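You operate a simulated robot arm through the tools that you are given. There is no shell and no other tool. Be economical: measure what you need, move in short steps, check, and stop when the job is done.

You are at the controls of a simulated robot arm. One attempt, no reset.

TASK
Light the burner to a blue flame and swing it over the belt.
Fine: air lever and igniter on before the gas; igniter off once it burns.

The check looks at the end state, three seconds after you hand in, the way a careful person would. Anything else that was tipped, shoved, dropped, spilled or broken makes it a failure.

THE ROBOT
A 6-joint arm with a fingered hand on a trunk, on a base that drives. Base frame: it is fixed to the floor where the robot stands at the start and does not move with it; the origin is under the middle of the robot, x ahead of it, y to its left, z up. Units: cm, degrees, N and s.
With the tool pointing down near the work surface it reaches from about 28 to 62 cm from the robot's upright axis, wherever it stands. Its first joint turns from -166.0 to 166.0 degrees. Places, roughly: air lever [40, 0, 80]; burner [70, -40, 100]; burner igniter button [50, -30, 80]. Payload 3.2 kg.
The tool frame sits at the grasp point between the pads (the TCP): z along the fingers, y along the line on which they close. The tips reach 2.2 cm beyond it. Largest opening 11.2 cm; the body of the gripper starts 6 cm behind the TCP. The gripper is a hand of 3 fingers: y runs from the thumb to the fingers, the wrist lies at [0, 0, -21.8] in the tool frame, and closing takes about 1.5 s.
Orientation is that of the tool frame in the base frame, as [roll, pitch, yaw] about the fixed x, y, z axes, in that order (R = Rz(yaw) Ry(pitch) Rx(roll)). With the fingers straight down and closing along the base's y, the tool's x points along the base's -x, its y along +y and its z along -z.

THE INTERFACE
- The arm moves only by the tool apply_moves. Its argument "increments" is a list of rows, each an object (a shift or turn left out is 0, a gripper value left out holds the last) with "offset": the shift along the base's x, y, z in cm, a list of three; "turn": the turn, a rotation vector about the base's x, y, z in degrees, a list of three. In form: [{"offset": [tx, ty, tz], "turn": [ax, ay, az]}, ...]. A call has 1 to 20 rows; each row shifts and turns the commanded pose from where the row before left it. "hand" is the gripper command, from -1 (fully open) to 1 (shut), values between in proportion, set as the call begins (left out, the last holds). A row lasts 0.2 s, in which the tool goes at most 5 cm and 8.6 degrees; a call with a longer step from one row to the next is refused whole, and so is a gripper value outside its range. Where a pose cannot be reached the arm comes as near as it can. A force on the tool above 70 N (or 10 N above the force at the start of the call, whichever is more), or a blocked arm, ends the call early, and 0.2 s more pass. Each finger travels about 10.8 cm/s and halts on what it meets, pressing with about 33 N; the grip force reading is that of the motor and also rises with nothing between the fingers. The clock runs only during rows and for 0.2 s after the last one: add rows that do not move to give the fingers time. The reply holds the time, the measured pose of the TCP, the force on the tool along the base axes, the opening and the grip force, in the units named above and with some noise, with the torque about the TCP (base axes, N m) and any sound that the robot's microphone picked up, and new pictures: "views" is both (left out), scene, wrist or none.
- Cameras (640 x 400 px; columns grow to the right, rows downward): "scene" is now at [1.34, 12.62, 148.48]; the picture's right is [-0.49, -0.87, 0.00], its down [-0.58, 0.33, -0.75] and it looks along [0.65, -0.37, -0.67] (base axes); focal length 252 px, centre (320, 200). "wrist" rides on the gripper at [6.6, 0.3, -8] in the tool frame; the picture's right is [-0.05, 1.00, 0.00], its down [-0.77, -0.04, -0.64] and it looks along [-0.64, -0.03, 0.77] (tool axes); focal length 275 px, centre (320, 200). There is no depth. A picture from a camera that has moved, and an enlarged one, comes with that camera's place and axes in the base frame and with its lens.
- move_column(by): slides the trunk up (or, below 0, down) by that many cm; the arm and the scene camera ride with it, the base frame stays. It gives what a move gives, with no picture.
- roll_base(legs): drives the robot by 1 to 6 legs, each [ahead, turn to the left] in cm and degrees, along the robot's own axes; the way and the turn of a leg run together, so that a leg with both is an arc; at most 150 cm and 180 degrees a leg. The arm and the cameras ride along, it lands a little off, and it stops where it bumps. It gives what a move gives, and a new picture of the scene camera.
- move_fingers(finger1, finger2, thumb_bend): sets how far each is bent, from 0 (flat) to 1 (curled in); at 0.3 the hand is open as for a grip, at 0.7 the pads meet at the TCP. One left out holds its place. A second passes; each finger stops where it meets its share of the squeeze, and holds until it gets a number again. A gripper value or a shape takes the hand back. It gives what a move gives, with no picture; readings hold the bend of each and the force on the fingers (four entries, about 0 where the hand has none), thumb and palm.
- grasp_type(shape): the hand has 3 fingers and takes this shape, open, in about a second: jaw (thumb against the fingers, like two jaws); tri (thumb and two fingers); tip (a fingertip pinch); poke (one finger out to press); point (the index stretched); flat (the hand flat); cup (the hand cupped); fist (a fist). The gripper value then closes the fingers along that shape, each until it touches; the sizes above hold for jaw. It gives what a move gives, with no picture.
- head_to(pan, tilt): turns the head with the scene camera to pan (to the left, within 155 degrees either way) and tilt (down, from -29 to 69), counted from straight ahead of the robot. It gives what a move gives, and a new picture of the scene camera.
- zoom(camera, box): a new picture of the part [left, top, right, bottom] of that camera's present view, enlarged. The clock stands still meanwhile.
- close_job(): hands the job in; it is judged then, once.

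Go step by step. Nothing tells you exact positions but the pictures and the camera data: compare them with the known pose of the tool, close in by small moves and look again before you grip or let go. The budget is 120 turns and 260 pictures, counting those below and the enlarged ones. Unless the task says otherwise, let go and move clear before handing in, and close with one line.

The tools are called after "Emit:" as a command line: name --argument value ..., lists and objects as JSON in quotes. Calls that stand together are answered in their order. apply_moves: Moves the arm, as the interface text tells. Its arguments: {"type":"object","properties":{"increments":{"type":"array"},"hand":{"type":"number"},"views":{"type":"string","enum":["both","scene","wrist","none"]}},"required":["increments"]} The other tools are called the same way: move_column (by) slides the trunk up or down; grasp_type (shape) gives the hand a shape; move_fingers (finger1, finger2, thumb_bend) moves the fingers one by one; roll_base (legs) drives the base; head_to (pan, tilt) turns the head that bears the scene camera; zoom (camera, box) takes an enlarged picture of a part of a camera's view; close_job () hands the job in.

At the start:

```text
t: 0.0
tool_pos: [35.14, 2.13, 125.31]
orientation: [179.9, 0.2, -179.9]
force: [-1.0, 0.9, 0.5]
ft_torque: [-0.01, -0.01, -0.01]
opening: 11.21
gripper_force: 0.0
shape: jaw
bend: [0.3, 0.3, 0.3]
finger forces: [0.1, 0.0, 0.1, 0.1, 0.1, 0.0]
trunk travel left (down, up): [-51.4, 7.6]
robot x, y, heading: [0.16, -0.04, 0.1]
head pan, tilt: [-29.6, 41.8]
```

scene: 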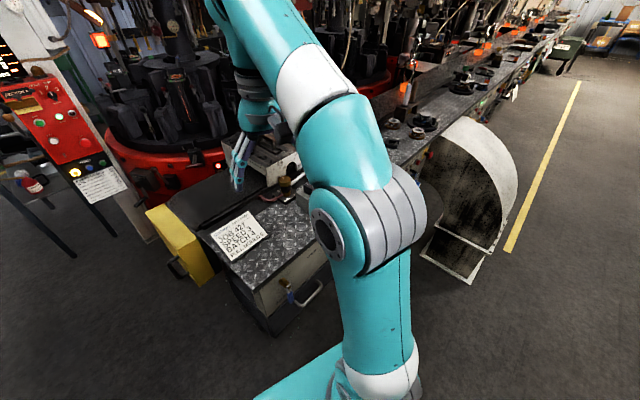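
wrist: 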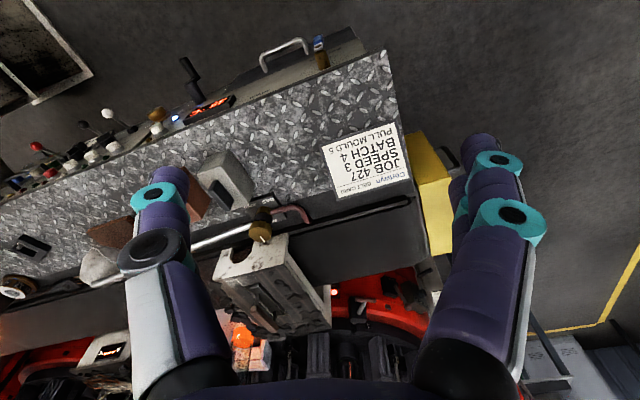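

I see a machine with a plate-topped bench ahead of me and levers and buttons along its near edge. I'll look closer before moving anything.

Emit:
zoom --camera "wrist" --box '[0, 20, 340, 232]'

Emit:
head_to --pan -60 --tilt 40

Emit:
head_to --pan -10 --tilt 40

```text
1.88 times, centred on (170, 126) of wrist
camera zoom: at [28.43, 2.39, 133.26], right [0.05, 1.0, 0.0], down [0.77, -0.04, 0.64], along [0.64, -0.03, -0.77], focal length 518 px, centre (602, 339)
```

zoom: 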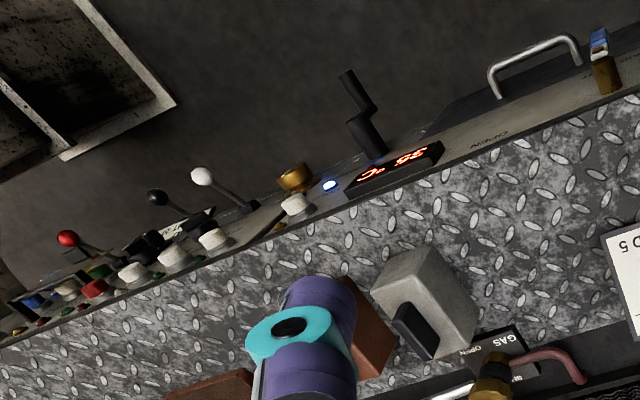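

```text
t: 0.9
tool_pos: [35.11, 2.17, 125.38]
orientation: [-180.0, 0.1, -179.9]
force: [0.2, -0.5, -1.5]
ft_torque: [0.01, -0.01, -0.03]
opening: 11.19
gripper_force: 0.0
shape: jaw
bend: [0.3, 0.3, 0.3]
finger forces: [0.0, 0.0, 0.0, 0.1, 0.0, 0.0]
trunk travel left (down, up): [-51.4, 7.6]
robot x, y, heading: [-0.14, -0.02, 0.0]
head pan, tilt: [-60.0, 40.0]
camera scene: at [-1.69, 9.4, 148.74], right [-0.87, -0.5, 0.0], down [-0.32, 0.56, -0.77], along [0.38, -0.66, -0.64], focal length 252 px, centre (320, 200)
```

scene: 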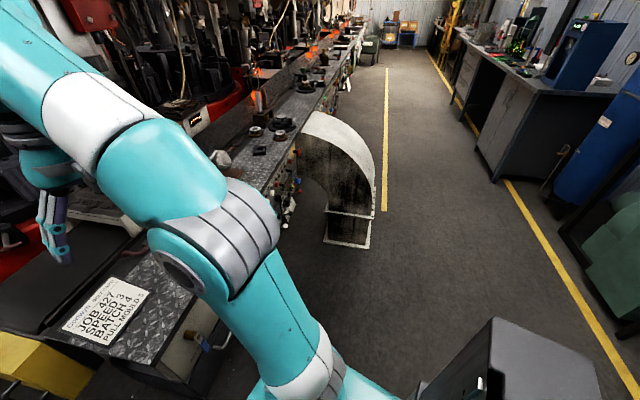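

```text
t: 2.1
tool_pos: [35.26, 2.19, 125.32]
orientation: [-179.9, 0.1, -180.0]
force: [0.0, 0.1, -0.1]
ft_torque: [-0.01, 0.02, 0.01]
opening: 11.22
gripper_force: 0.1
shape: jaw
bend: [0.3, 0.3, 0.3]
finger forces: [0.0, 0.0, 0.0, 0.1, 0.0, 0.0]
trunk travel left (down, up): [-51.4, 7.6]
robot x, y, heading: [-0.34, -0.17, 0.3]
head pan, tilt: [-10.0, 40.0]
camera scene: at [2.43, 15.28, 148.74], right [-0.17, -0.98, 0.0], down [-0.63, 0.11, -0.77], along [0.75, -0.13, -0.64], focal length 252 px, centre (320, 200)
```

scene: 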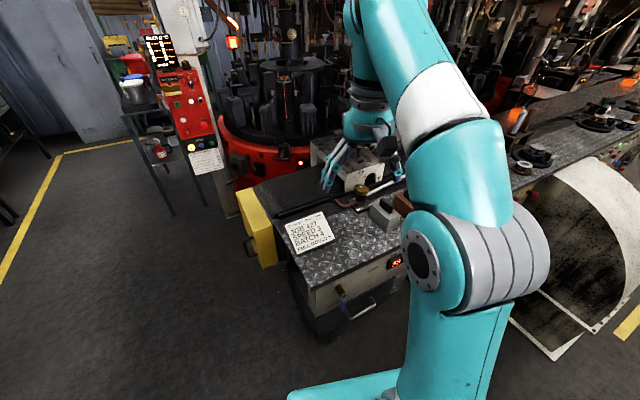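

The gas valve seems to be the brass piece by the "GAS OPEN / SHUT" label. I'll carry the wrist camera to the right at this safe height to see the controls and the burner.

Emit:
apply_moves --increments '[{"offset": [0, -4, 0]}, {"offset": [0, -4, 0]}, {"offset": [0, -4, 0]}, {"offset": [0, -4, 0]}, {"offset": [0, -4, 0]}, {"offset": [0, -4, 0]}]' --views "both"

Emit:
zoom --camera "wrist" --box '[160, 0, 480, 200]'

Emit:
zoom --camera "wrist" --box '[160, 150, 480, 350]'

```text
t: 3.5
tool_pos: [34.96, -16.35, 121.07]
orientation: [-179.9, 0.3, 179.8]
force: [-0.3, 0.3, -0.2]
ft_torque: [0.01, -0.04, 0.03]
opening: 11.19
gripper_force: 0.1
shape: jaw
bend: [0.3, 0.3, 0.3]
finger forces: [0.0, 0.1, 0.1, 0.0, 0.0, 0.1]
out of reach, approached as far as the arm can: row 2, 3, 4, 5, 6
trunk travel left (down, up): [-51.4, 7.6]
robot x, y, heading: [0.15, -0.13, 0.0]
head pan, tilt: [-10.0, 40.0]
camera scene: at [2.44, 15.24, 148.75], right [-0.17, -0.98, 0.0], down [-0.63, 0.11, -0.77], along [0.75, -0.13, -0.64], focal length 252 px, centre (320, 200)
camera wrist: at [28.18, -16.17, 128.92], right [0.05, 1.0, 0.0], down [0.77, -0.04, 0.64], along [0.64, -0.03, -0.77], focal length 275 px, centre (320, 200)
```

scene: 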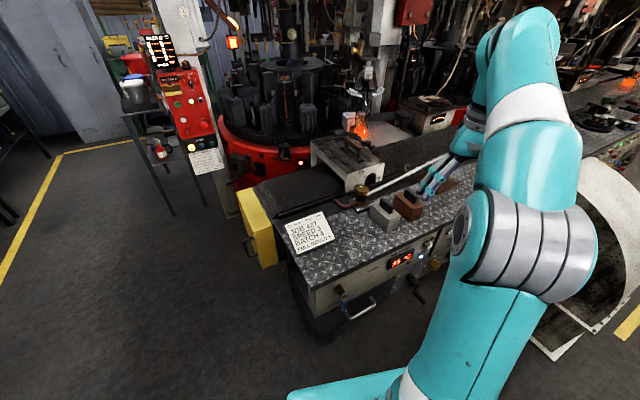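
wrist: 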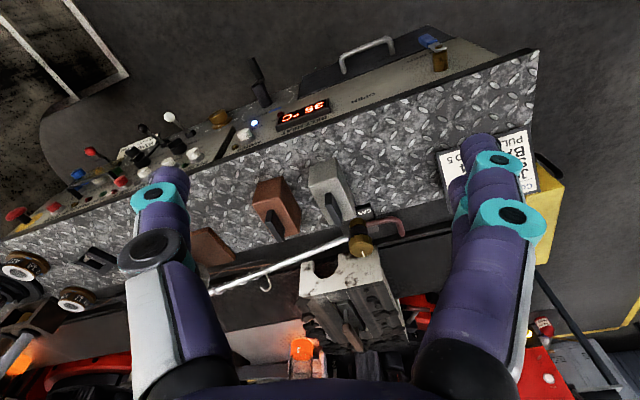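

```text
2.00 times, centred on (320, 100) of wrist
camera zoom: at [28.18, -16.17, 128.92], right [0.05, 1.0, 0.0], down [0.77, -0.04, 0.64], along [0.64, -0.03, -0.77], focal length 551 px, centre (320, 400)
```

zoom: 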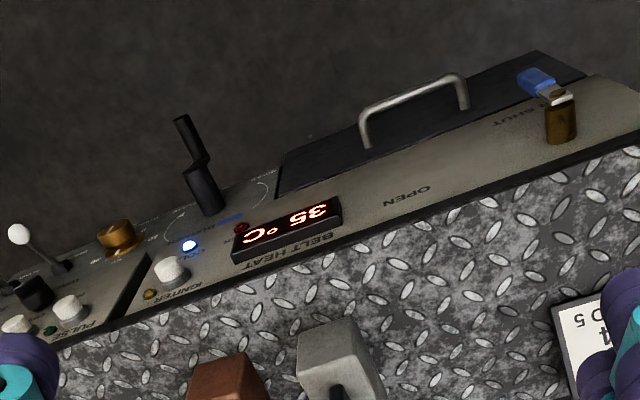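

```text
2.00 times, centred on (320, 250) of wrist
camera zoom: at [28.18, -16.17, 128.92], right [0.05, 1.0, 0.0], down [0.77, -0.04, 0.64], along [0.64, -0.03, -0.77], focal length 551 px, centre (320, 100)
```

zoom: 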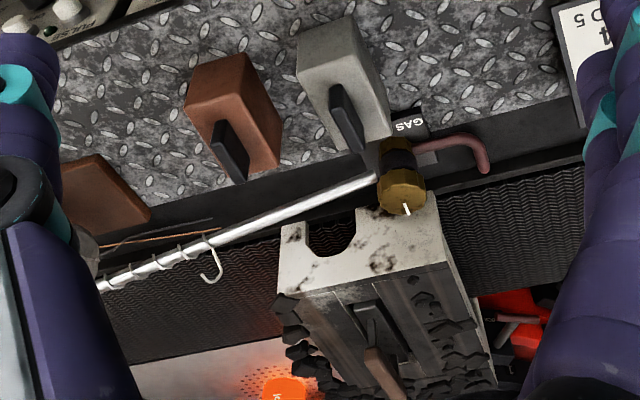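

The blue-handled lever on the front panel (OPEN / SHUT) is probably the air lever, and the white button marked IGNITER is the igniter. I'll zoom in on these parts.

Emit:
zoom --camera "scene" --box '[280, 220, 480, 345]'

Emit:
zoom --camera "scene" --box '[300, 120, 500, 245]'

Emit:
zoom --camera "wrist" --box '[340, 20, 500, 120]'

Emit:
zoom --camera "wrist" --box '[140, 50, 340, 175]'

```text
3.20 times, centred on (380, 282) of scene
camera zoom: at [2.44, 15.24, 148.75], right [-0.17, -0.98, 0.0], down [-0.63, 0.11, -0.77], along [0.75, -0.13, -0.64], focal length 805 px, centre (128, -64)
```

zoom: 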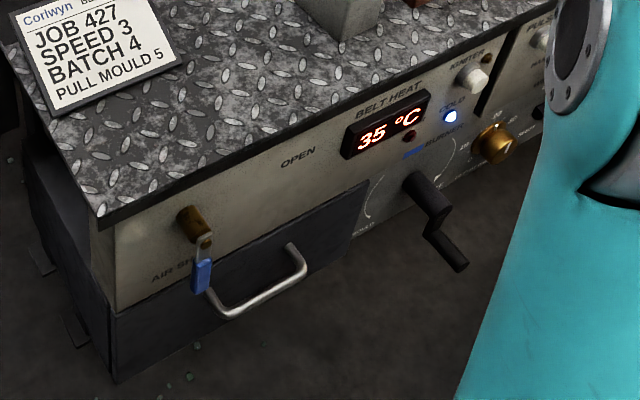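

```text
3.20 times, centred on (400, 182) of scene
camera zoom: at [2.44, 15.24, 148.75], right [-0.17, -0.98, 0.0], down [-0.63, 0.11, -0.77], along [0.75, -0.13, -0.64], focal length 805 px, centre (64, 256)
```

zoom: 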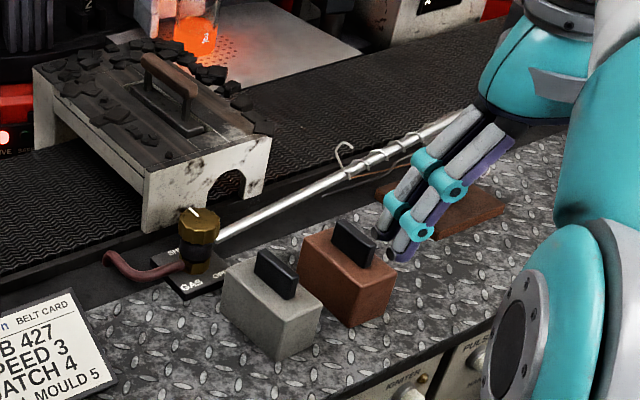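

```text
4.00 times, centred on (420, 70) of wrist
camera zoom: at [28.18, -16.17, 128.92], right [0.05, 1.0, 0.0], down [0.77, -0.04, 0.64], along [0.64, -0.03, -0.77], focal length 1101 px, centre (-80, 720)
```

zoom: 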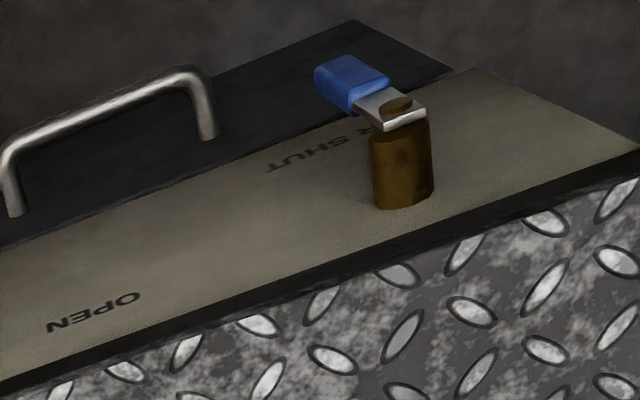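

```text
3.20 times, centred on (240, 112) of wrist
camera zoom: at [28.18, -16.17, 128.92], right [0.05, 1.0, 0.0], down [0.77, -0.04, 0.64], along [0.64, -0.03, -0.77], focal length 881 px, centre (576, 480)
```

zoom: 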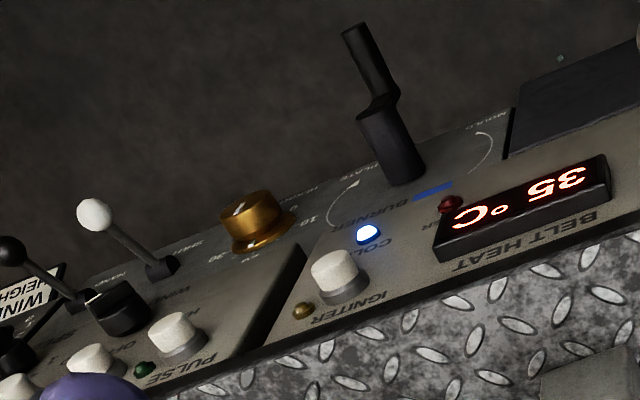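

The panel reads "AIR SHUT / OPEN" for the blue lever, with an IGNITER button, a BURNER crank with position labels, and a gas valve up on the deck. I'll move the arm left, out of the camera's view, to see the burner and the crank labels.

Emit:
apply_moves --increments '[{"offset": [0, 5, 1]}, {"offset": [0, 5, 1]}, {"offset": [0, 5, 1]}, {"offset": [0, 5, 1]}, {"offset": [0, 5, 0]}, {"offset": [0, 5, 0]}, {"offset": [0, 5, 0]}, {"offset": [0, 5, 0]}]' --views "none"

Emit:
head_to --pan -38 --tilt 38

```text
refused: row 1 steps farther than a row can; nothing moved
```

```text
t: 4.5
tool_pos: [34.88, -16.36, 121.01]
orientation: [-179.9, 0.2, 179.8]
force: [1.2, -0.6, -0.5]
ft_torque: [-0.04, 0.01, 0.0]
opening: 11.16
gripper_force: 0.1
shape: jaw
bend: [0.3, 0.3, 0.3]
finger forces: [0.0, 0.1, 0.0, 0.1, 0.0, 0.1]
trunk travel left (down, up): [-51.4, 7.6]
robot x, y, heading: [0.0, -0.24, 0.1]
head pan, tilt: [-38.0, 38.0]
camera scene: at [0.86, 11.45, 149.04], right [-0.61, -0.79, 0.0], down [-0.49, 0.38, -0.79], along [0.62, -0.48, -0.62], focal length 252 px, centre (320, 200)
```

scene: 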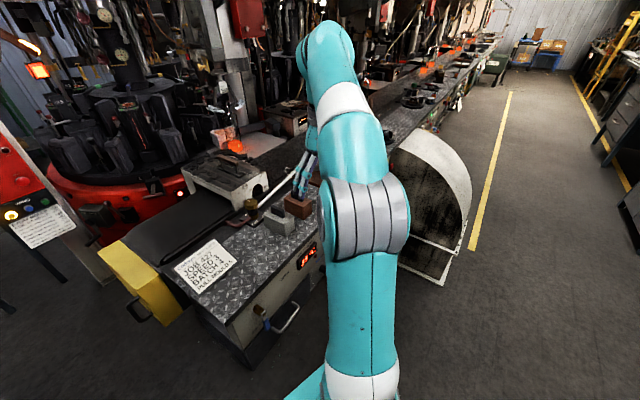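

The step was refused for being too long, so I'll redo it with shorter rows.

Emit:
apply_moves --increments '[{"offset": [0, 4, 0.5]}, {"offset": [0, 4, 0.5]}, {"offset": [0, 4, 0.5]}, {"offset": [0, 4, 0.5]}, {"offset": [0, 4, 0.5]}, {"offset": [0, 4, 0.5]}, {"offset": [0, 4, 0.5]}, {"offset": [0, 4, 0.5]}, {"offset": [0, 4, 0]}, {"offset": [0, 4, 0]}, {"offset": [0, 4, 0]}]' --views "scene"

Emit:
zoom --camera "scene" --box '[180, 110, 400, 248]'

Emit:
zoom --camera "scene" --box '[240, 210, 400, 310]'

```text
t: 6.9
tool_pos: [33.42, 26.44, 121.35]
orientation: [179.9, 0.1, 179.9]
force: [-0.3, -0.1, 0.0]
ft_torque: [0.0, -0.02, 0.02]
opening: 11.19
gripper_force: 0.2
shape: jaw
bend: [0.3, 0.3, 0.3]
finger forces: [0.1, 0.0, 0.0, 0.0, 0.0, 0.0]
out of reach, approached as far as the arm can: row 8, 9, 10, 11
trunk travel left (down, up): [-51.4, 7.6]
robot x, y, heading: [-0.29, -0.16, 0.1]
head pan, tilt: [-38.0, 38.0]
camera scene: at [0.86, 11.52, 149.03], right [-0.62, -0.79, 0.0], down [-0.49, 0.38, -0.79], along [0.62, -0.49, -0.62], focal length 252 px, centre (320, 200)
```

scene: 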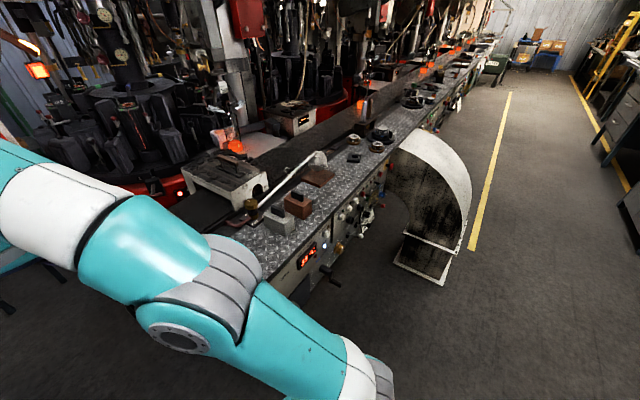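

```text
2.90 times, centred on (290, 179) of scene
camera zoom: at [0.86, 11.52, 149.03], right [-0.62, -0.79, 0.0], down [-0.49, 0.38, -0.79], along [0.62, -0.49, -0.62], focal length 729 px, centre (407, 261)
```

zoom: 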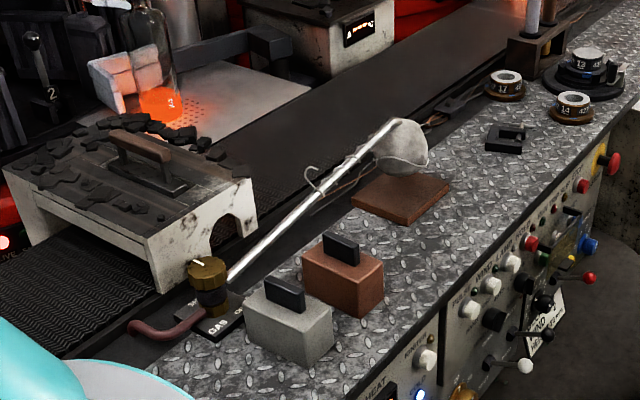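

```text
4.00 times, centred on (320, 260) of scene
camera zoom: at [0.86, 11.52, 149.03], right [-0.62, -0.79, 0.0], down [-0.49, 0.38, -0.79], along [0.62, -0.49, -0.62], focal length 1006 px, centre (320, -40)
```

zoom: 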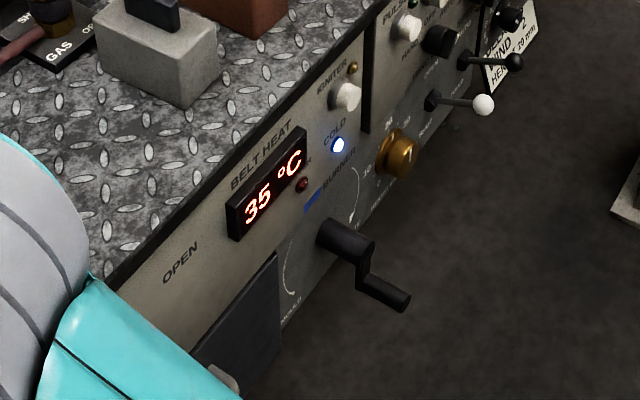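

I've now located most of the parts by triangulation:
- **Air lever:** pivot at about (40.5, 2.7, 80).
- **Igniter:** about (50.6, -31, 82).
- **Gas knob:** about (65.5, -11, 96).
- **Burner:** the silver pipe, with its head by the brown plate. The BURNER crank swings it.

The panel is turned about 17°, so I'll back off, move right and face it squarely.

Emit:
roll_base --legs '[[-15, 0], [0, -74.6], [29.4, 0], [0, 91.3]]'

```text
t: 16.8
tool_pos: [18.03, 7.22, 121.36]
orientation: [179.8, 0.2, -163.2]
force: [-0.5, -0.4, -0.1]
ft_torque: [0.0, 0.0, -0.03]
opening: 11.21
gripper_force: 0.0
shape: jaw
bend: [0.3, 0.3, 0.3]
finger forces: [0.0, 0.0, 0.1, 0.0, 0.0, 0.0]
trunk travel left (down, up): [-51.4, 7.6]
robot x, y, heading: [-6.55, -27.26, 16.8]
head pan, tilt: [-38.0, 38.0]
camera scene: at [-8.72, -16.46, 149.04], right [-0.36, -0.93, 0.0], down [-0.57, 0.22, -0.79], along [0.73, -0.28, -0.62], focal length 252 px, centre (320, 200)
```

scene: 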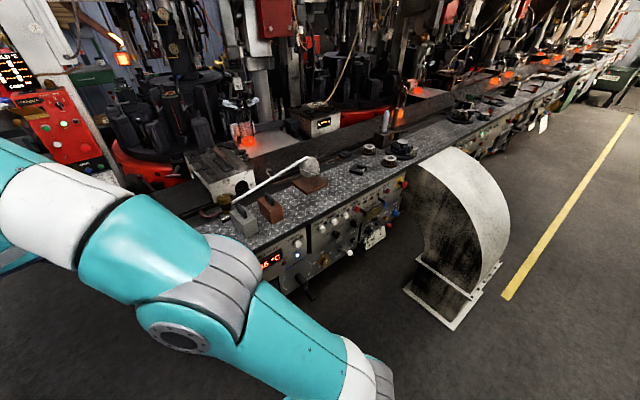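

The robot now faces the panel. I'll bring the tool in front of it, tilted 30°, so that the wrist camera can read the crank labels and the lever.

Emit:
apply_moves --increments '[{"offset": [1.57, -2.22, -2.9], "turn": [0.86, -2.87, 0]}, {"offset": [1.57, -2.22, -2.9], "turn": [0.86, -2.87, 0]}, {"offset": [1.57, -2.22, -2.9], "turn": [0.86, -2.87, 0]}, {"offset": [1.57, -2.22, -2.9], "turn": [0.86, -2.87, 0]}, {"offset": [1.57, -2.22, -2.9], "turn": [0.86, -2.87, 0]}, {"offset": [1.57, -2.22, -2.9], "turn": [0.86, -2.87, 0]}, {"offset": [1.57, -2.22, -2.9], "turn": [0.86, -2.87, 0]}, {"offset": [1.57, -2.22, -2.9], "turn": [0.86, -2.87, 0]}, {"offset": [1.57, -2.22, -2.9], "turn": [0.86, -2.87, 0]}, {"offset": [1.57, -2.22, -2.9], "turn": [0.86, -2.87, 0]}]' --views "both"

```text
t: 19.0
tool_pos: [33.76, -14.97, 92.57]
orientation: [180.0, 30.1, -163.3]
force: [-0.3, -0.1, 0.2]
ft_torque: [-0.01, -0.01, -0.03]
opening: 11.19
gripper_force: 0.1
shape: jaw
bend: [0.3, 0.3, 0.3]
finger forces: [0.0, 0.0, 0.0, 0.0, 0.1, 0.0]
trunk travel left (down, up): [-51.4, 7.6]
robot x, y, heading: [-6.19, -27.27, 16.6]
head pan, tilt: [-38.0, 38.0]
camera scene: at [-8.66, -16.49, 149.04], right [-0.36, -0.93, 0.0], down [-0.57, 0.22, -0.79], along [0.73, -0.28, -0.62], focal length 252 px, centre (320, 200)
camera wrist: at [24.16, -17.6, 96.1], right [-0.25, 0.97, 0.03], down [0.34, 0.06, 0.94], along [0.91, 0.24, -0.35], focal length 275 px, centre (320, 200)
```

scene: 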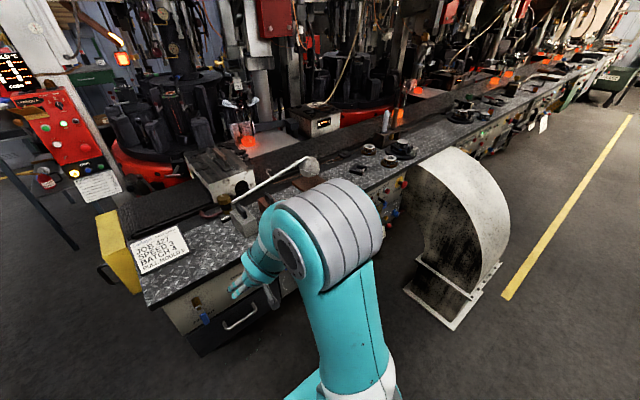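
wrist: 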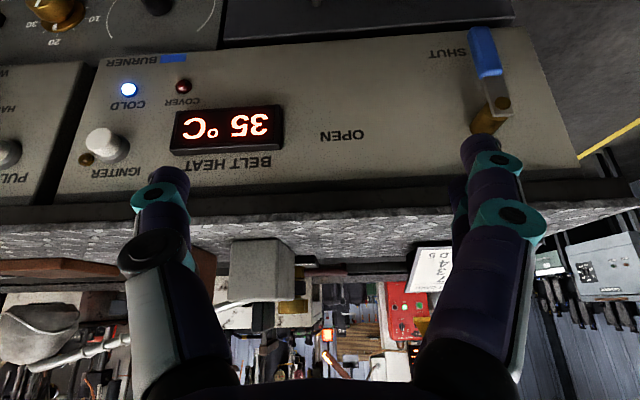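

The view is good, though upside down: the igniter button, the OPEN label and the hanging blue lever all show. I'll drop lower and back a little to see the crank.

Emit:
apply_moves --increments '[{"offset": [-1.9, -0.6, -2.5]}, {"offset": [-1.9, -0.6, -2.5]}, {"offset": [-1.0, -0.3, -2.5]}, {"offset": [0, 0, -2.5]}]' --views "wrist"

Emit:
zoom --camera "wrist" --box '[0, 0, 256, 160]'

Emit:
zoom --camera "wrist" --box '[384, 20, 640, 180]'

```text
t: 20.0
tool_pos: [31.61, -15.75, 82.77]
orientation: [179.9, 30.1, -163.3]
force: [-0.6, 0.3, 0.2]
ft_torque: [-0.01, 0.01, -0.04]
opening: 11.22
gripper_force: 0.1
shape: jaw
bend: [0.3, 0.3, 0.3]
finger forces: [0.0, 0.1, 0.0, 0.0, 0.0, 0.1]
out of reach, approached as far as the arm can: row 2, 3
trunk travel left (down, up): [-51.4, 7.6]
robot x, y, heading: [-6.6, -27.35, 16.8]
head pan, tilt: [-38.0, 38.0]
camera wrist: at [22.01, -18.3, 86.19], right [-0.25, 0.97, 0.02], down [0.34, 0.07, 0.94], along [0.91, 0.24, -0.35], focal length 275 px, centre (320, 200)
```

wrist: 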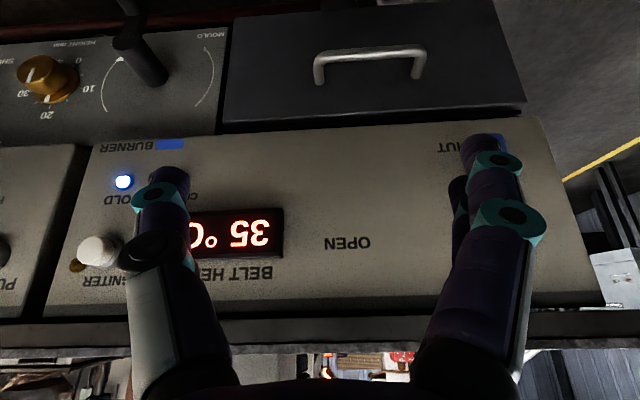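

```text
2.50 times, centred on (128, 80) of wrist
camera zoom: at [22.01, -18.3, 86.19], right [-0.25, 0.97, 0.02], down [0.34, 0.07, 0.94], along [0.91, 0.24, -0.35], focal length 688 px, centre (800, 500)
```

zoom: 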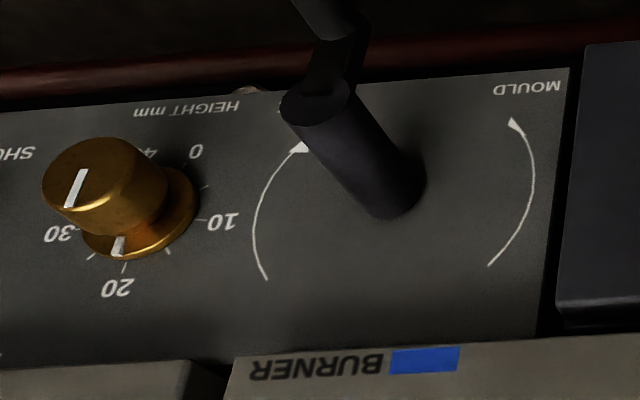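

```text
2.50 times, centred on (512, 100) of wrist
camera zoom: at [22.01, -18.3, 86.19], right [-0.25, 0.97, 0.02], down [0.34, 0.07, 0.94], along [0.91, 0.24, -0.35], focal length 688 px, centre (-160, 450)
```

zoom: 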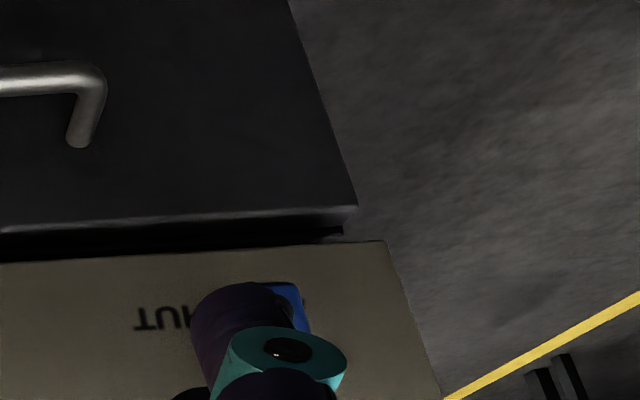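

The crank's arc arrows run towards MOULD and something else, so it may not move the burner. I'll lower the trunk and shift right to read its labels before deciding.

Emit:
move_column --by -14

Emit:
apply_moves --increments '[{"offset": [1.15, -3.8, 0]}, {"offset": [1.15, -3.8, 0]}]' --views "wrist"

Emit:
zoom --camera "wrist" --box '[64, 40, 320, 200]'

```text
t: 21.7
tool_pos: [31.47, -15.69, 68.68]
orientation: [179.9, 30.2, -163.2]
force: [0.4, 0.6, 0.4]
ft_torque: [-0.01, -0.02, -0.04]
opening: 11.19
gripper_force: 0.0
shape: jaw
bend: [0.3, 0.3, 0.3]
finger forces: [0.0, 0.0, 0.1, 0.0, 0.1, 0.0]
trunk travel left (down, up): [-37.4, 21.6]
robot x, y, heading: [-6.47, -27.74, 16.9]
head pan, tilt: [-38.0, 38.0]
```

```text
t: 22.3
tool_pos: [33.76, -23.6, 68.73]
orientation: [180.0, 30.1, -163.1]
force: [0.8, 0.4, -0.2]
ft_torque: [0.03, 0.0, 0.03]
opening: 11.19
gripper_force: 0.0
shape: jaw
bend: [0.3, 0.3, 0.3]
finger forces: [0.1, 0.1, 0.0, 0.0, 0.1, 0.0]
trunk travel left (down, up): [-37.4, 21.6]
robot x, y, heading: [-6.1, -27.56, 16.8]
head pan, tilt: [-38.0, 38.0]
camera wrist: at [24.26, -26.09, 72.22], right [-0.25, 0.97, 0.02], down [0.34, 0.07, 0.94], along [0.91, 0.24, -0.35], focal length 275 px, centre (320, 200)
```

wrist: 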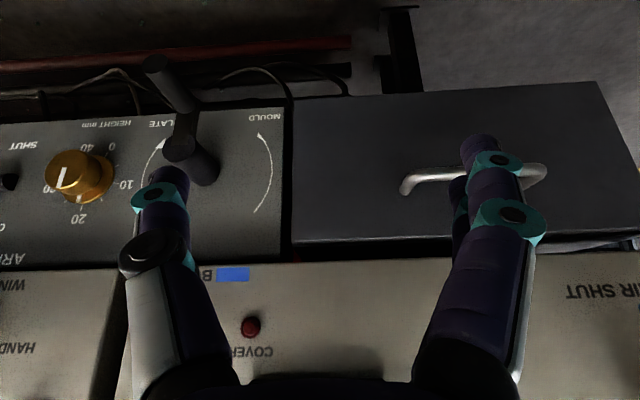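

```text
2.50 times, centred on (192, 120) of wrist
camera zoom: at [24.26, -26.09, 72.22], right [-0.25, 0.97, 0.02], down [0.34, 0.07, 0.94], along [0.91, 0.24, -0.35], focal length 688 px, centre (640, 400)
```

zoom: 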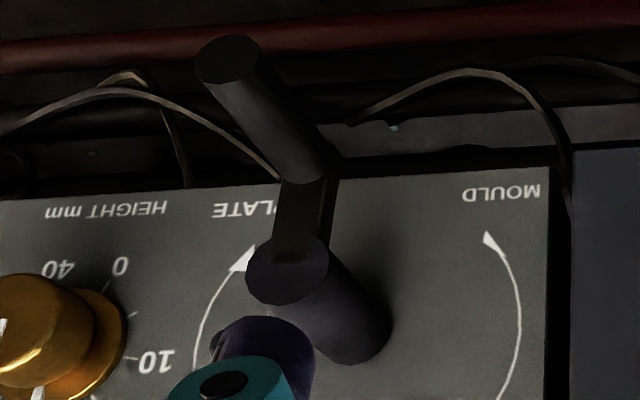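

The crank belongs to the ARM section (MOULD/PLATE) and has nothing to do with the burner, so I won't touch it. The burner pipe itself pivots at the gas valve, and I'll swing it by hand. Now I'll back off for a horizontal approach to the air lever, and shape one finger for pushing.

Emit:
roll_base --legs '[[-16, 0]]'

Emit:
grasp_type --shape "poke"

Emit:
move_column --by -8

```text
t: 23.7
tool_pos: [18.3, -28.15, 68.73]
orientation: [179.9, 30.2, -163.2]
force: [0.0, 1.8, -0.1]
ft_torque: [0.0, 0.0, 0.03]
opening: 11.19
gripper_force: 0.1
shape: jaw
bend: [0.3, 0.3, 0.3]
finger forces: [0.0, 0.0, 0.1, 0.1, 0.0, 0.0]
trunk travel left (down, up): [-37.4, 21.6]
robot x, y, heading: [-21.44, -32.22, 16.8]
head pan, tilt: [-38.0, 38.0]
camera scene: at [-24.21, -21.17, 135.04], right [-0.36, -0.93, 0.0], down [-0.57, 0.22, -0.79], along [0.73, -0.28, -0.62], focal length 252 px, centre (320, 200)
```

scene: 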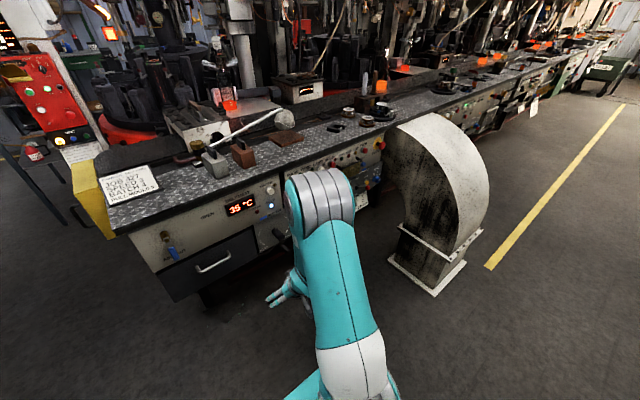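

```text
t: 24.6
tool_pos: [18.2, -28.18, 68.67]
orientation: [179.9, 30.3, -163.2]
force: [-1.1, 0.2, 0.0]
ft_torque: [0.0, -0.03, -0.03]
opening: 0.0
gripper_force: 0.0
shape: poke
bend: [1.0, 1.0, 0.46]
finger forces: [0.0, 0.0, 0.0, 0.1, 0.0, 0.0]
trunk travel left (down, up): [-37.4, 21.6]
robot x, y, heading: [-21.72, -32.21, 16.7]
head pan, tilt: [-38.0, 38.0]
```

```text
t: 25.8
tool_pos: [18.25, -28.18, 60.68]
orientation: [179.9, 30.3, -163.3]
force: [0.1, -0.6, 0.5]
ft_torque: [-0.03, 0.02, -0.03]
opening: 0.0
gripper_force: 0.0
shape: poke
bend: [1.0, 1.0, 0.46]
finger forces: [0.0, 0.0, 0.1, 0.0, 0.0, 0.1]
trunk travel left (down, up): [-29.4, 29.6]
robot x, y, heading: [-21.45, -32.51, 16.5]
head pan, tilt: [-38.0, 38.0]
```

The poke shape is set. I'll now raise the tool nearly level, about 10 cm short of the panel and left of the hanging lever, and look.

Emit:
apply_moves --increments '[{"offset": [0.83, 3.38, 1.2], "turn": [1.43, -4.79, 0]}, {"offset": [0.83, 3.38, 1.2], "turn": [1.43, -4.79, 0]}, {"offset": [0.83, 3.38, 1.2], "turn": [1.43, -4.79, 0]}, {"offset": [0.83, 3.38, 1.2], "turn": [1.43, -4.79, 0]}, {"offset": [0.83, 3.38, 1.2], "turn": [1.43, -4.79, 0]}, {"offset": [0.83, 3.38, 1.2], "turn": [1.43, -4.79, 0]}, {"offset": [0.83, 3.38, 1.2], "turn": [1.43, -4.79, 0]}, {"offset": [0.83, 3.38, 1.2], "turn": [1.43, -4.79, 0]}, {"offset": [0.83, 3.38, 1.2], "turn": [1.43, -4.79, 0]}, {"offset": [0.83, 3.38, 1.2], "turn": [1.43, -4.79, 0]}]' --views "wrist"

Emit:
head_to --pan -8 --tilt 30

Emit:
zoom --camera "scene" --box '[220, 160, 460, 310]'

```text
t: 28.0
tool_pos: [26.21, 5.71, 72.87]
orientation: [-179.1, 80.2, -162.5]
force: [0.6, 0.8, 0.9]
ft_torque: [-0.01, 0.02, -0.01]
opening: 0.0
gripper_force: 0.0
shape: poke
bend: [1.0, 1.0, 0.46]
finger forces: [0.0, 0.0, 0.0, 0.0, 0.1, 0.0]
trunk travel left (down, up): [-29.4, 29.6]
robot x, y, heading: [-21.67, -32.53, 16.8]
head pan, tilt: [-38.0, 38.0]
camera wrist: at [17.47, 3.31, 67.61], right [-0.28, 0.96, 0.04], down [-0.46, -0.18, 0.87], along [0.84, 0.22, 0.5], focal length 275 px, centre (320, 200)
```

wrist: 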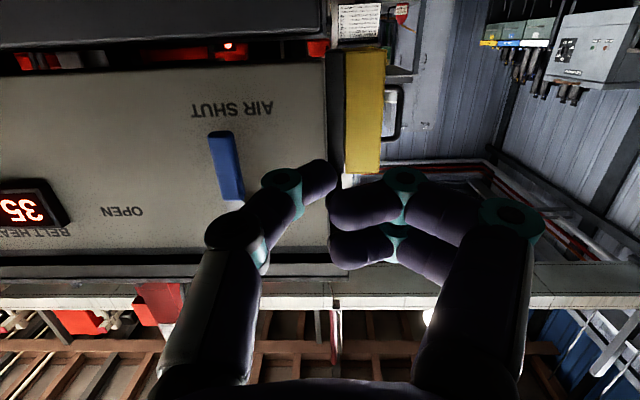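

```text
t: 28.9
tool_pos: [26.28, 5.7, 72.9]
orientation: [-179.1, 80.1, -162.4]
force: [-0.2, 0.4, -0.1]
ft_torque: [0.01, 0.01, -0.05]
opening: 0.0
gripper_force: 0.0
shape: poke
bend: [1.0, 1.0, 0.46]
finger forces: [0.1, 0.0, 0.0, 0.0, 0.0, 0.0]
trunk travel left (down, up): [-29.4, 29.6]
robot x, y, heading: [-21.78, -32.42, 16.9]
head pan, tilt: [-8.0, 30.0]
camera scene: at [-23.32, -16.66, 128.27], right [0.15, -0.99, 0.0], down [-0.49, -0.08, -0.87], along [0.86, 0.13, -0.5], focal length 252 px, centre (320, 200)
```

scene: 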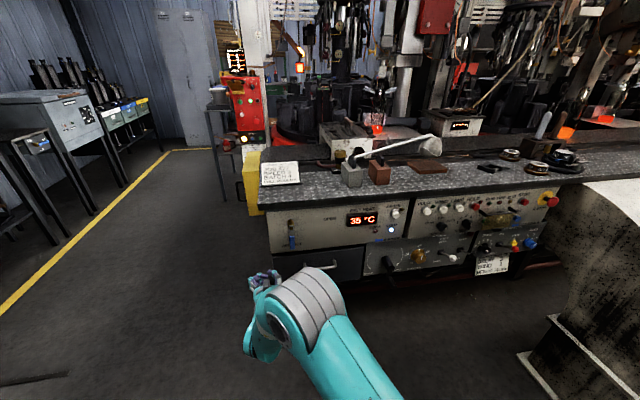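

```text
2.67 times, centred on (340, 235) of scene
camera zoom: at [-23.32, -16.66, 128.27], right [0.15, -0.99, 0.0], down [-0.49, -0.08, -0.87], along [0.86, 0.13, -0.5], focal length 671 px, centre (267, 107)
```

zoom: 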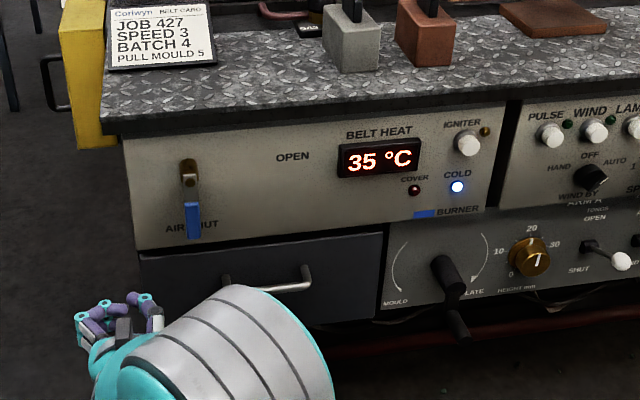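

The thumb is the poking digit, and its tip is near the TCP. The blue handle is about 7.5 cm to the right of it, with its tip around z 73–74 and the pivot near z 81. I'll go forward beside the handle, still to its left.

Emit:
apply_moves --increments '[{"offset": [2.6, 0.8, 0.6]}, {"offset": [2.6, 0.8, 0.6]}, {"offset": [2.6, 0.8, 0.6]}, {"offset": [2.4, 0.7, 0.4]}]' --views "both"

Emit:
zoom --camera "scene" --box '[220, 180, 340, 255]'

```text
t: 29.9
tool_pos: [36.86, 8.7, 74.99]
orientation: [-179.1, 80.2, -162.3]
force: [-0.2, 0.7, 0.0]
ft_torque: [-0.01, 0.03, 0.01]
opening: 0.0
gripper_force: 0.0
shape: poke
bend: [1.0, 1.0, 0.46]
finger forces: [0.0, 0.0, 0.0, 0.0, 0.1, 0.0]
trunk travel left (down, up): [-29.4, 29.6]
robot x, y, heading: [-21.47, -32.1, 16.8]
head pan, tilt: [-8.0, 30.0]
camera scene: at [-23.32, -16.65, 128.28], right [0.15, -0.99, 0.0], down [-0.49, -0.08, -0.87], along [0.86, 0.13, -0.5], focal length 252 px, centre (320, 200)
camera wrist: at [27.95, 6.24, 69.72], right [-0.28, 0.96, 0.04], down [-0.46, -0.18, 0.87], along [0.84, 0.22, 0.49], focal length 275 px, centre (320, 200)
```

scene: 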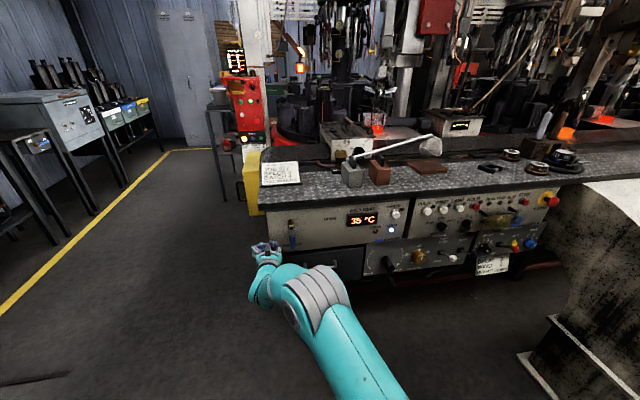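
wrist: 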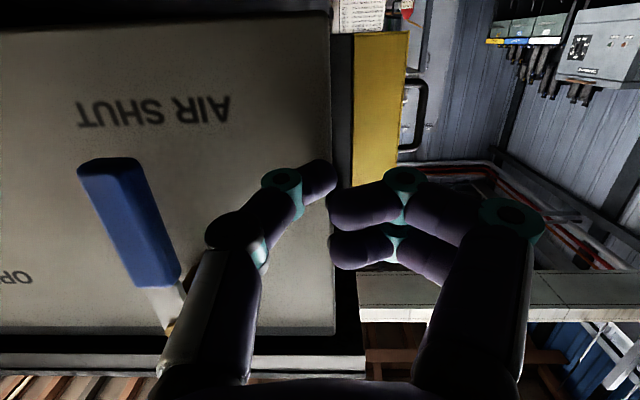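

```text
5.33 times, centred on (280, 218) of scene
camera zoom: at [-23.32, -16.65, 128.28], right [0.15, -0.99, 0.0], down [-0.49, -0.08, -0.87], along [0.86, 0.13, -0.5], focal length 1342 px, centre (533, 107)
```

zoom: 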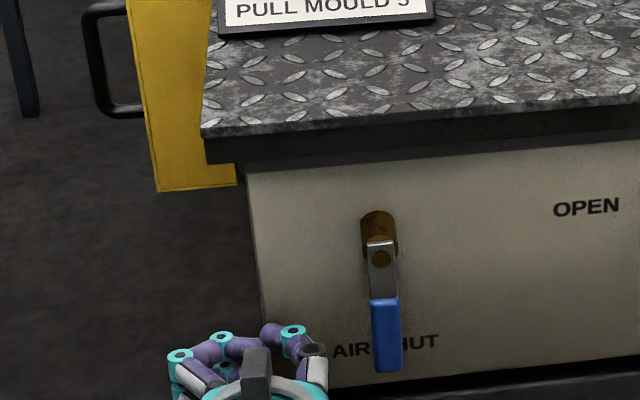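

The handle tip is at about z 73 with the pivot near z 81.3, both in the finger's depth plane. I'll push right along the arc's first third and look.

Emit:
apply_moves --increments '[{"offset": [0.69, -2.3, 0]}, {"offset": [0.69, -2.3, 0]}, {"offset": [0.35, -1.15, -0.25]}, {"offset": [0.35, -1.15, -0.25]}, {"offset": [0.25, -0.84, 0.1]}, {"offset": [0.25, -0.84, 0.1]}]' --views "both"

Emit:
zoom --camera "scene" --box '[220, 180, 340, 255]'

```text
t: 31.3
tool_pos: [39.31, 0.22, 74.63]
orientation: [-179.2, 80.2, -162.5]
force: [0.0, 1.1, 0.3]
ft_torque: [0.03, -0.02, -0.01]
opening: 0.01
gripper_force: 0.2
shape: poke
bend: [1.0, 1.0, 0.46]
finger forces: [0.1, 0.0, 0.0, 0.1, 0.8, 0.1]
trunk travel left (down, up): [-29.4, 29.6]
robot x, y, heading: [-21.88, -32.75, 16.7]
head pan, tilt: [-8.0, 30.0]
camera scene: at [-23.32, -16.64, 128.27], right [0.15, -0.99, 0.0], down [-0.49, -0.08, -0.87], along [0.86, 0.13, -0.5], focal length 252 px, centre (320, 200)
camera wrist: at [30.44, -2.3, 69.42], right [-0.28, 0.96, 0.04], down [-0.46, -0.18, 0.87], along [0.84, 0.22, 0.49], focal length 275 px, centre (320, 200)
```

scene: 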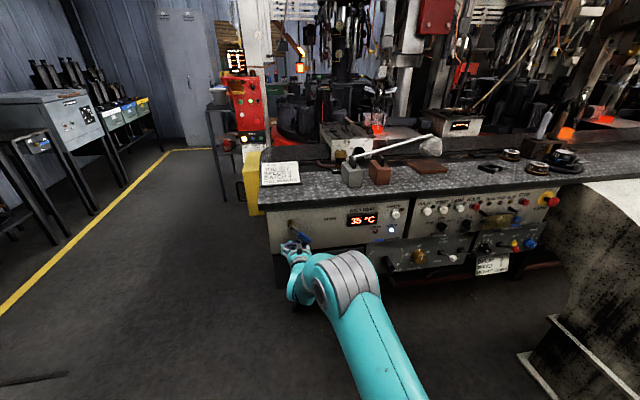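
wrist: 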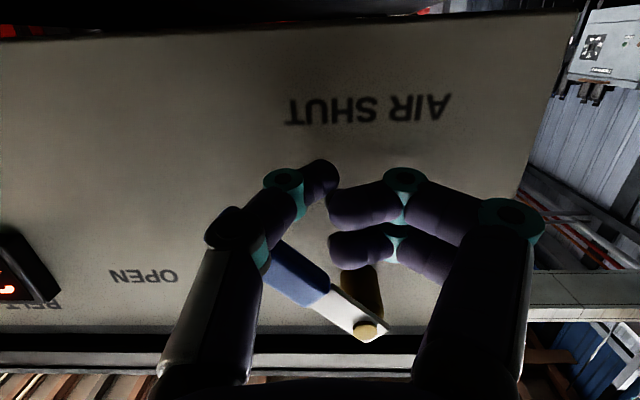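

```text
5.33 times, centred on (280, 218) of scene
camera zoom: at [-23.32, -16.64, 128.27], right [0.15, -0.99, 0.0], down [-0.49, -0.08, -0.87], along [0.86, 0.13, -0.5], focal length 1342 px, centre (533, 107)
```

zoom: 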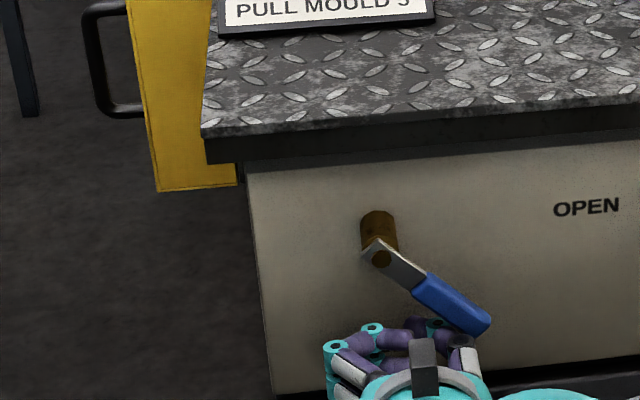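

It works: the lever is now about 50° round, pushed by the thumb from underneath. I'll push mainly upward to finish.

Emit:
apply_moves --increments '[{"offset": [0.14, -0.48, 1.0]}, {"offset": [0.14, -0.48, 1.0]}, {"offset": [0.14, -0.48, 1.0]}, {"offset": [0.1, -0.3, 1.0]}, {"offset": [0, 0, 0.6]}]' --views "both"

Emit:
zoom --camera "scene" --box '[220, 180, 340, 255]'

```text
t: 32.5
tool_pos: [39.96, -1.65, 79.13]
orientation: [-179.1, 79.8, -162.5]
force: [-3.5, -2.2, -10.4]
ft_torque: [-0.09, -0.22, 0.07]
opening: 0.01
gripper_force: 0.1
shape: poke
bend: [1.0, 1.0, 0.46]
finger forces: [0.0, 11.2, 0.0, 0.0, 0.0, 0.0]
trunk travel left (down, up): [-29.4, 29.6]
robot x, y, heading: [-21.51, -32.3, 16.6]
head pan, tilt: [-8.0, 30.0]
camera scene: at [-23.26, -16.61, 128.25], right [0.15, -0.99, 0.0], down [-0.49, -0.08, -0.87], along [0.86, 0.13, -0.5], focal length 252 px, centre (320, 200)
camera wrist: at [31.07, -3.98, 73.81], right [-0.28, 0.96, 0.04], down [-0.46, -0.17, 0.87], along [0.84, 0.22, 0.49], focal length 275 px, centre (320, 200)
```

scene: 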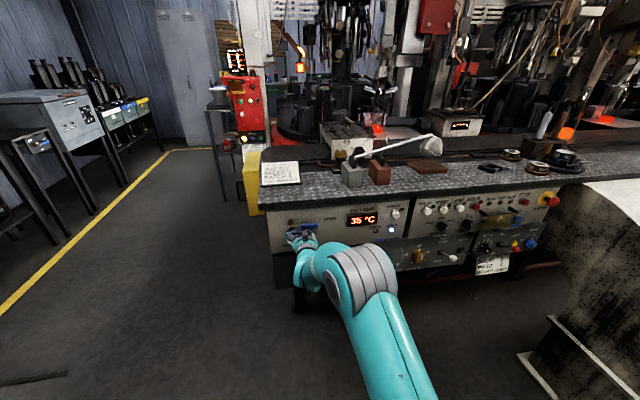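
wrist: 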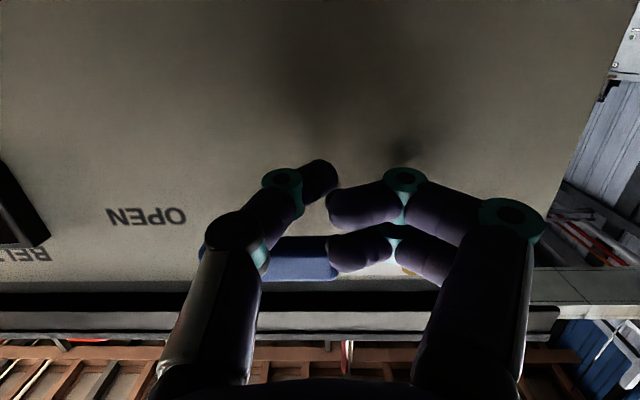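

```text
5.33 times, centred on (280, 218) of scene
camera zoom: at [-23.26, -16.61, 128.25], right [0.15, -0.99, 0.0], down [-0.49, -0.08, -0.87], along [0.86, 0.13, -0.5], focal length 1342 px, centre (533, 107)
```

zoom: 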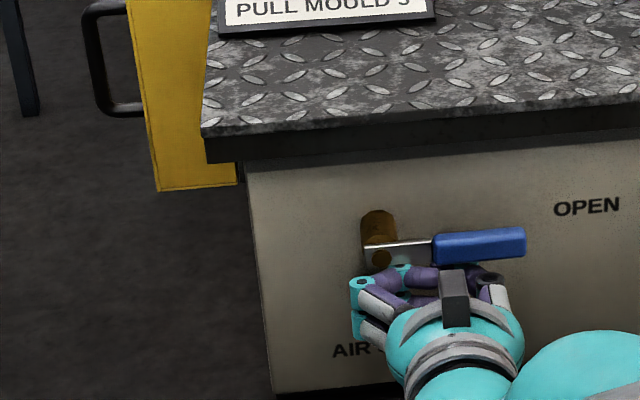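

The air lever is at its stop, pointing to OPEN. Next I'll release downward, retreat, and go across to the igniter button.

Emit:
apply_moves --increments '[{"offset": [0, 0, -1.5]}, {"offset": [-2.5, -0.75, -0.5]}, {"offset": [-2.5, -0.75, 0]}, {"offset": [-2.5, -0.75, 0]}, {"offset": [1.12, -3.74, 0.6]}, {"offset": [1.12, -3.74, 0.6]}, {"offset": [1.12, -3.74, 0.6]}, {"offset": [1.12, -3.74, 0.6]}, {"offset": [1.12, -3.74, 0.6]}, {"offset": [1.12, -3.74, 0.6]}, {"offset": [1.12, -3.74, 0.6]}, {"offset": [1.12, -3.74, 0.6]}]' --views "both"

Emit:
zoom --camera "scene" --box '[260, 170, 460, 295]'

Emit:
zoom --camera "wrist" --box '[160, 100, 480, 300]'

```text
t: 35.1
tool_pos: [41.41, -33.95, 82.04]
orientation: [-179.0, 80.2, -162.3]
force: [0.8, 0.2, -0.2]
ft_torque: [0.0, 0.02, -0.02]
opening: 0.0
gripper_force: 0.0
shape: poke
bend: [1.0, 1.0, 0.46]
finger forces: [0.0, 0.1, 0.0, 0.1, 0.0, 0.0]
trunk travel left (down, up): [-29.4, 29.6]
robot x, y, heading: [-21.82, -32.08, 16.9]
head pan, tilt: [-8.0, 30.0]
camera scene: at [-23.32, -16.65, 128.28], right [0.15, -0.99, 0.0], down [-0.49, -0.08, -0.87], along [0.86, 0.13, -0.5], focal length 252 px, centre (320, 200)
camera wrist: at [32.49, -36.26, 76.81], right [-0.28, 0.96, 0.04], down [-0.46, -0.17, 0.87], along [0.84, 0.22, 0.49], focal length 275 px, centre (320, 200)
```

scene: 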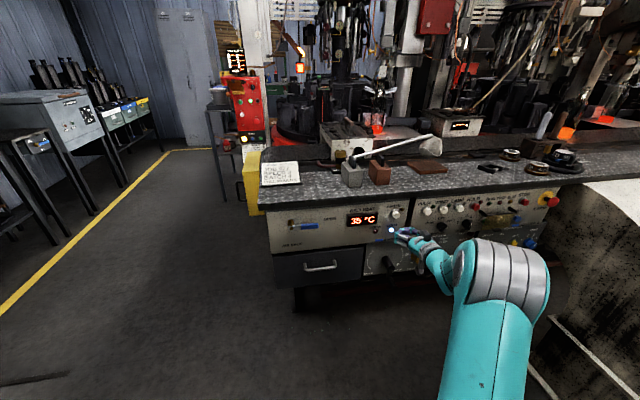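
wrist: 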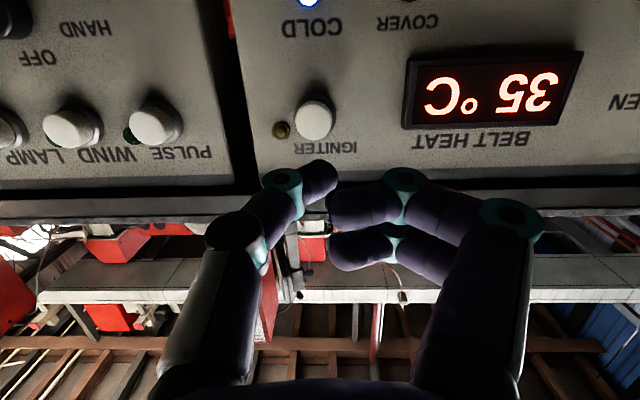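

```text
3.20 times, centred on (360, 232) of scene
camera zoom: at [-23.32, -16.65, 128.28], right [0.15, -0.99, 0.0], down [-0.49, -0.08, -0.87], along [0.86, 0.13, -0.5], focal length 805 px, centre (192, 96)
```

zoom: 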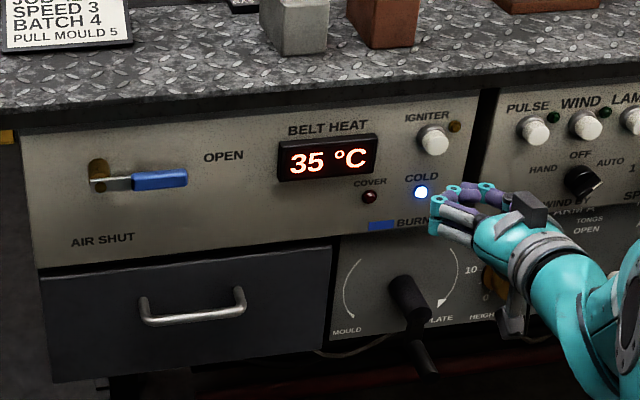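

```text
2.00 times, centred on (320, 200) of wrist
camera zoom: at [32.49, -36.26, 76.81], right [-0.28, 0.96, 0.04], down [-0.46, -0.17, 0.87], along [0.84, 0.22, 0.49], focal length 551 px, centre (320, 200)
```

zoom: 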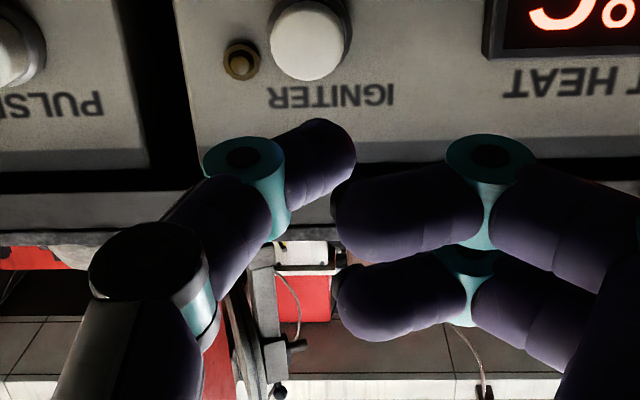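

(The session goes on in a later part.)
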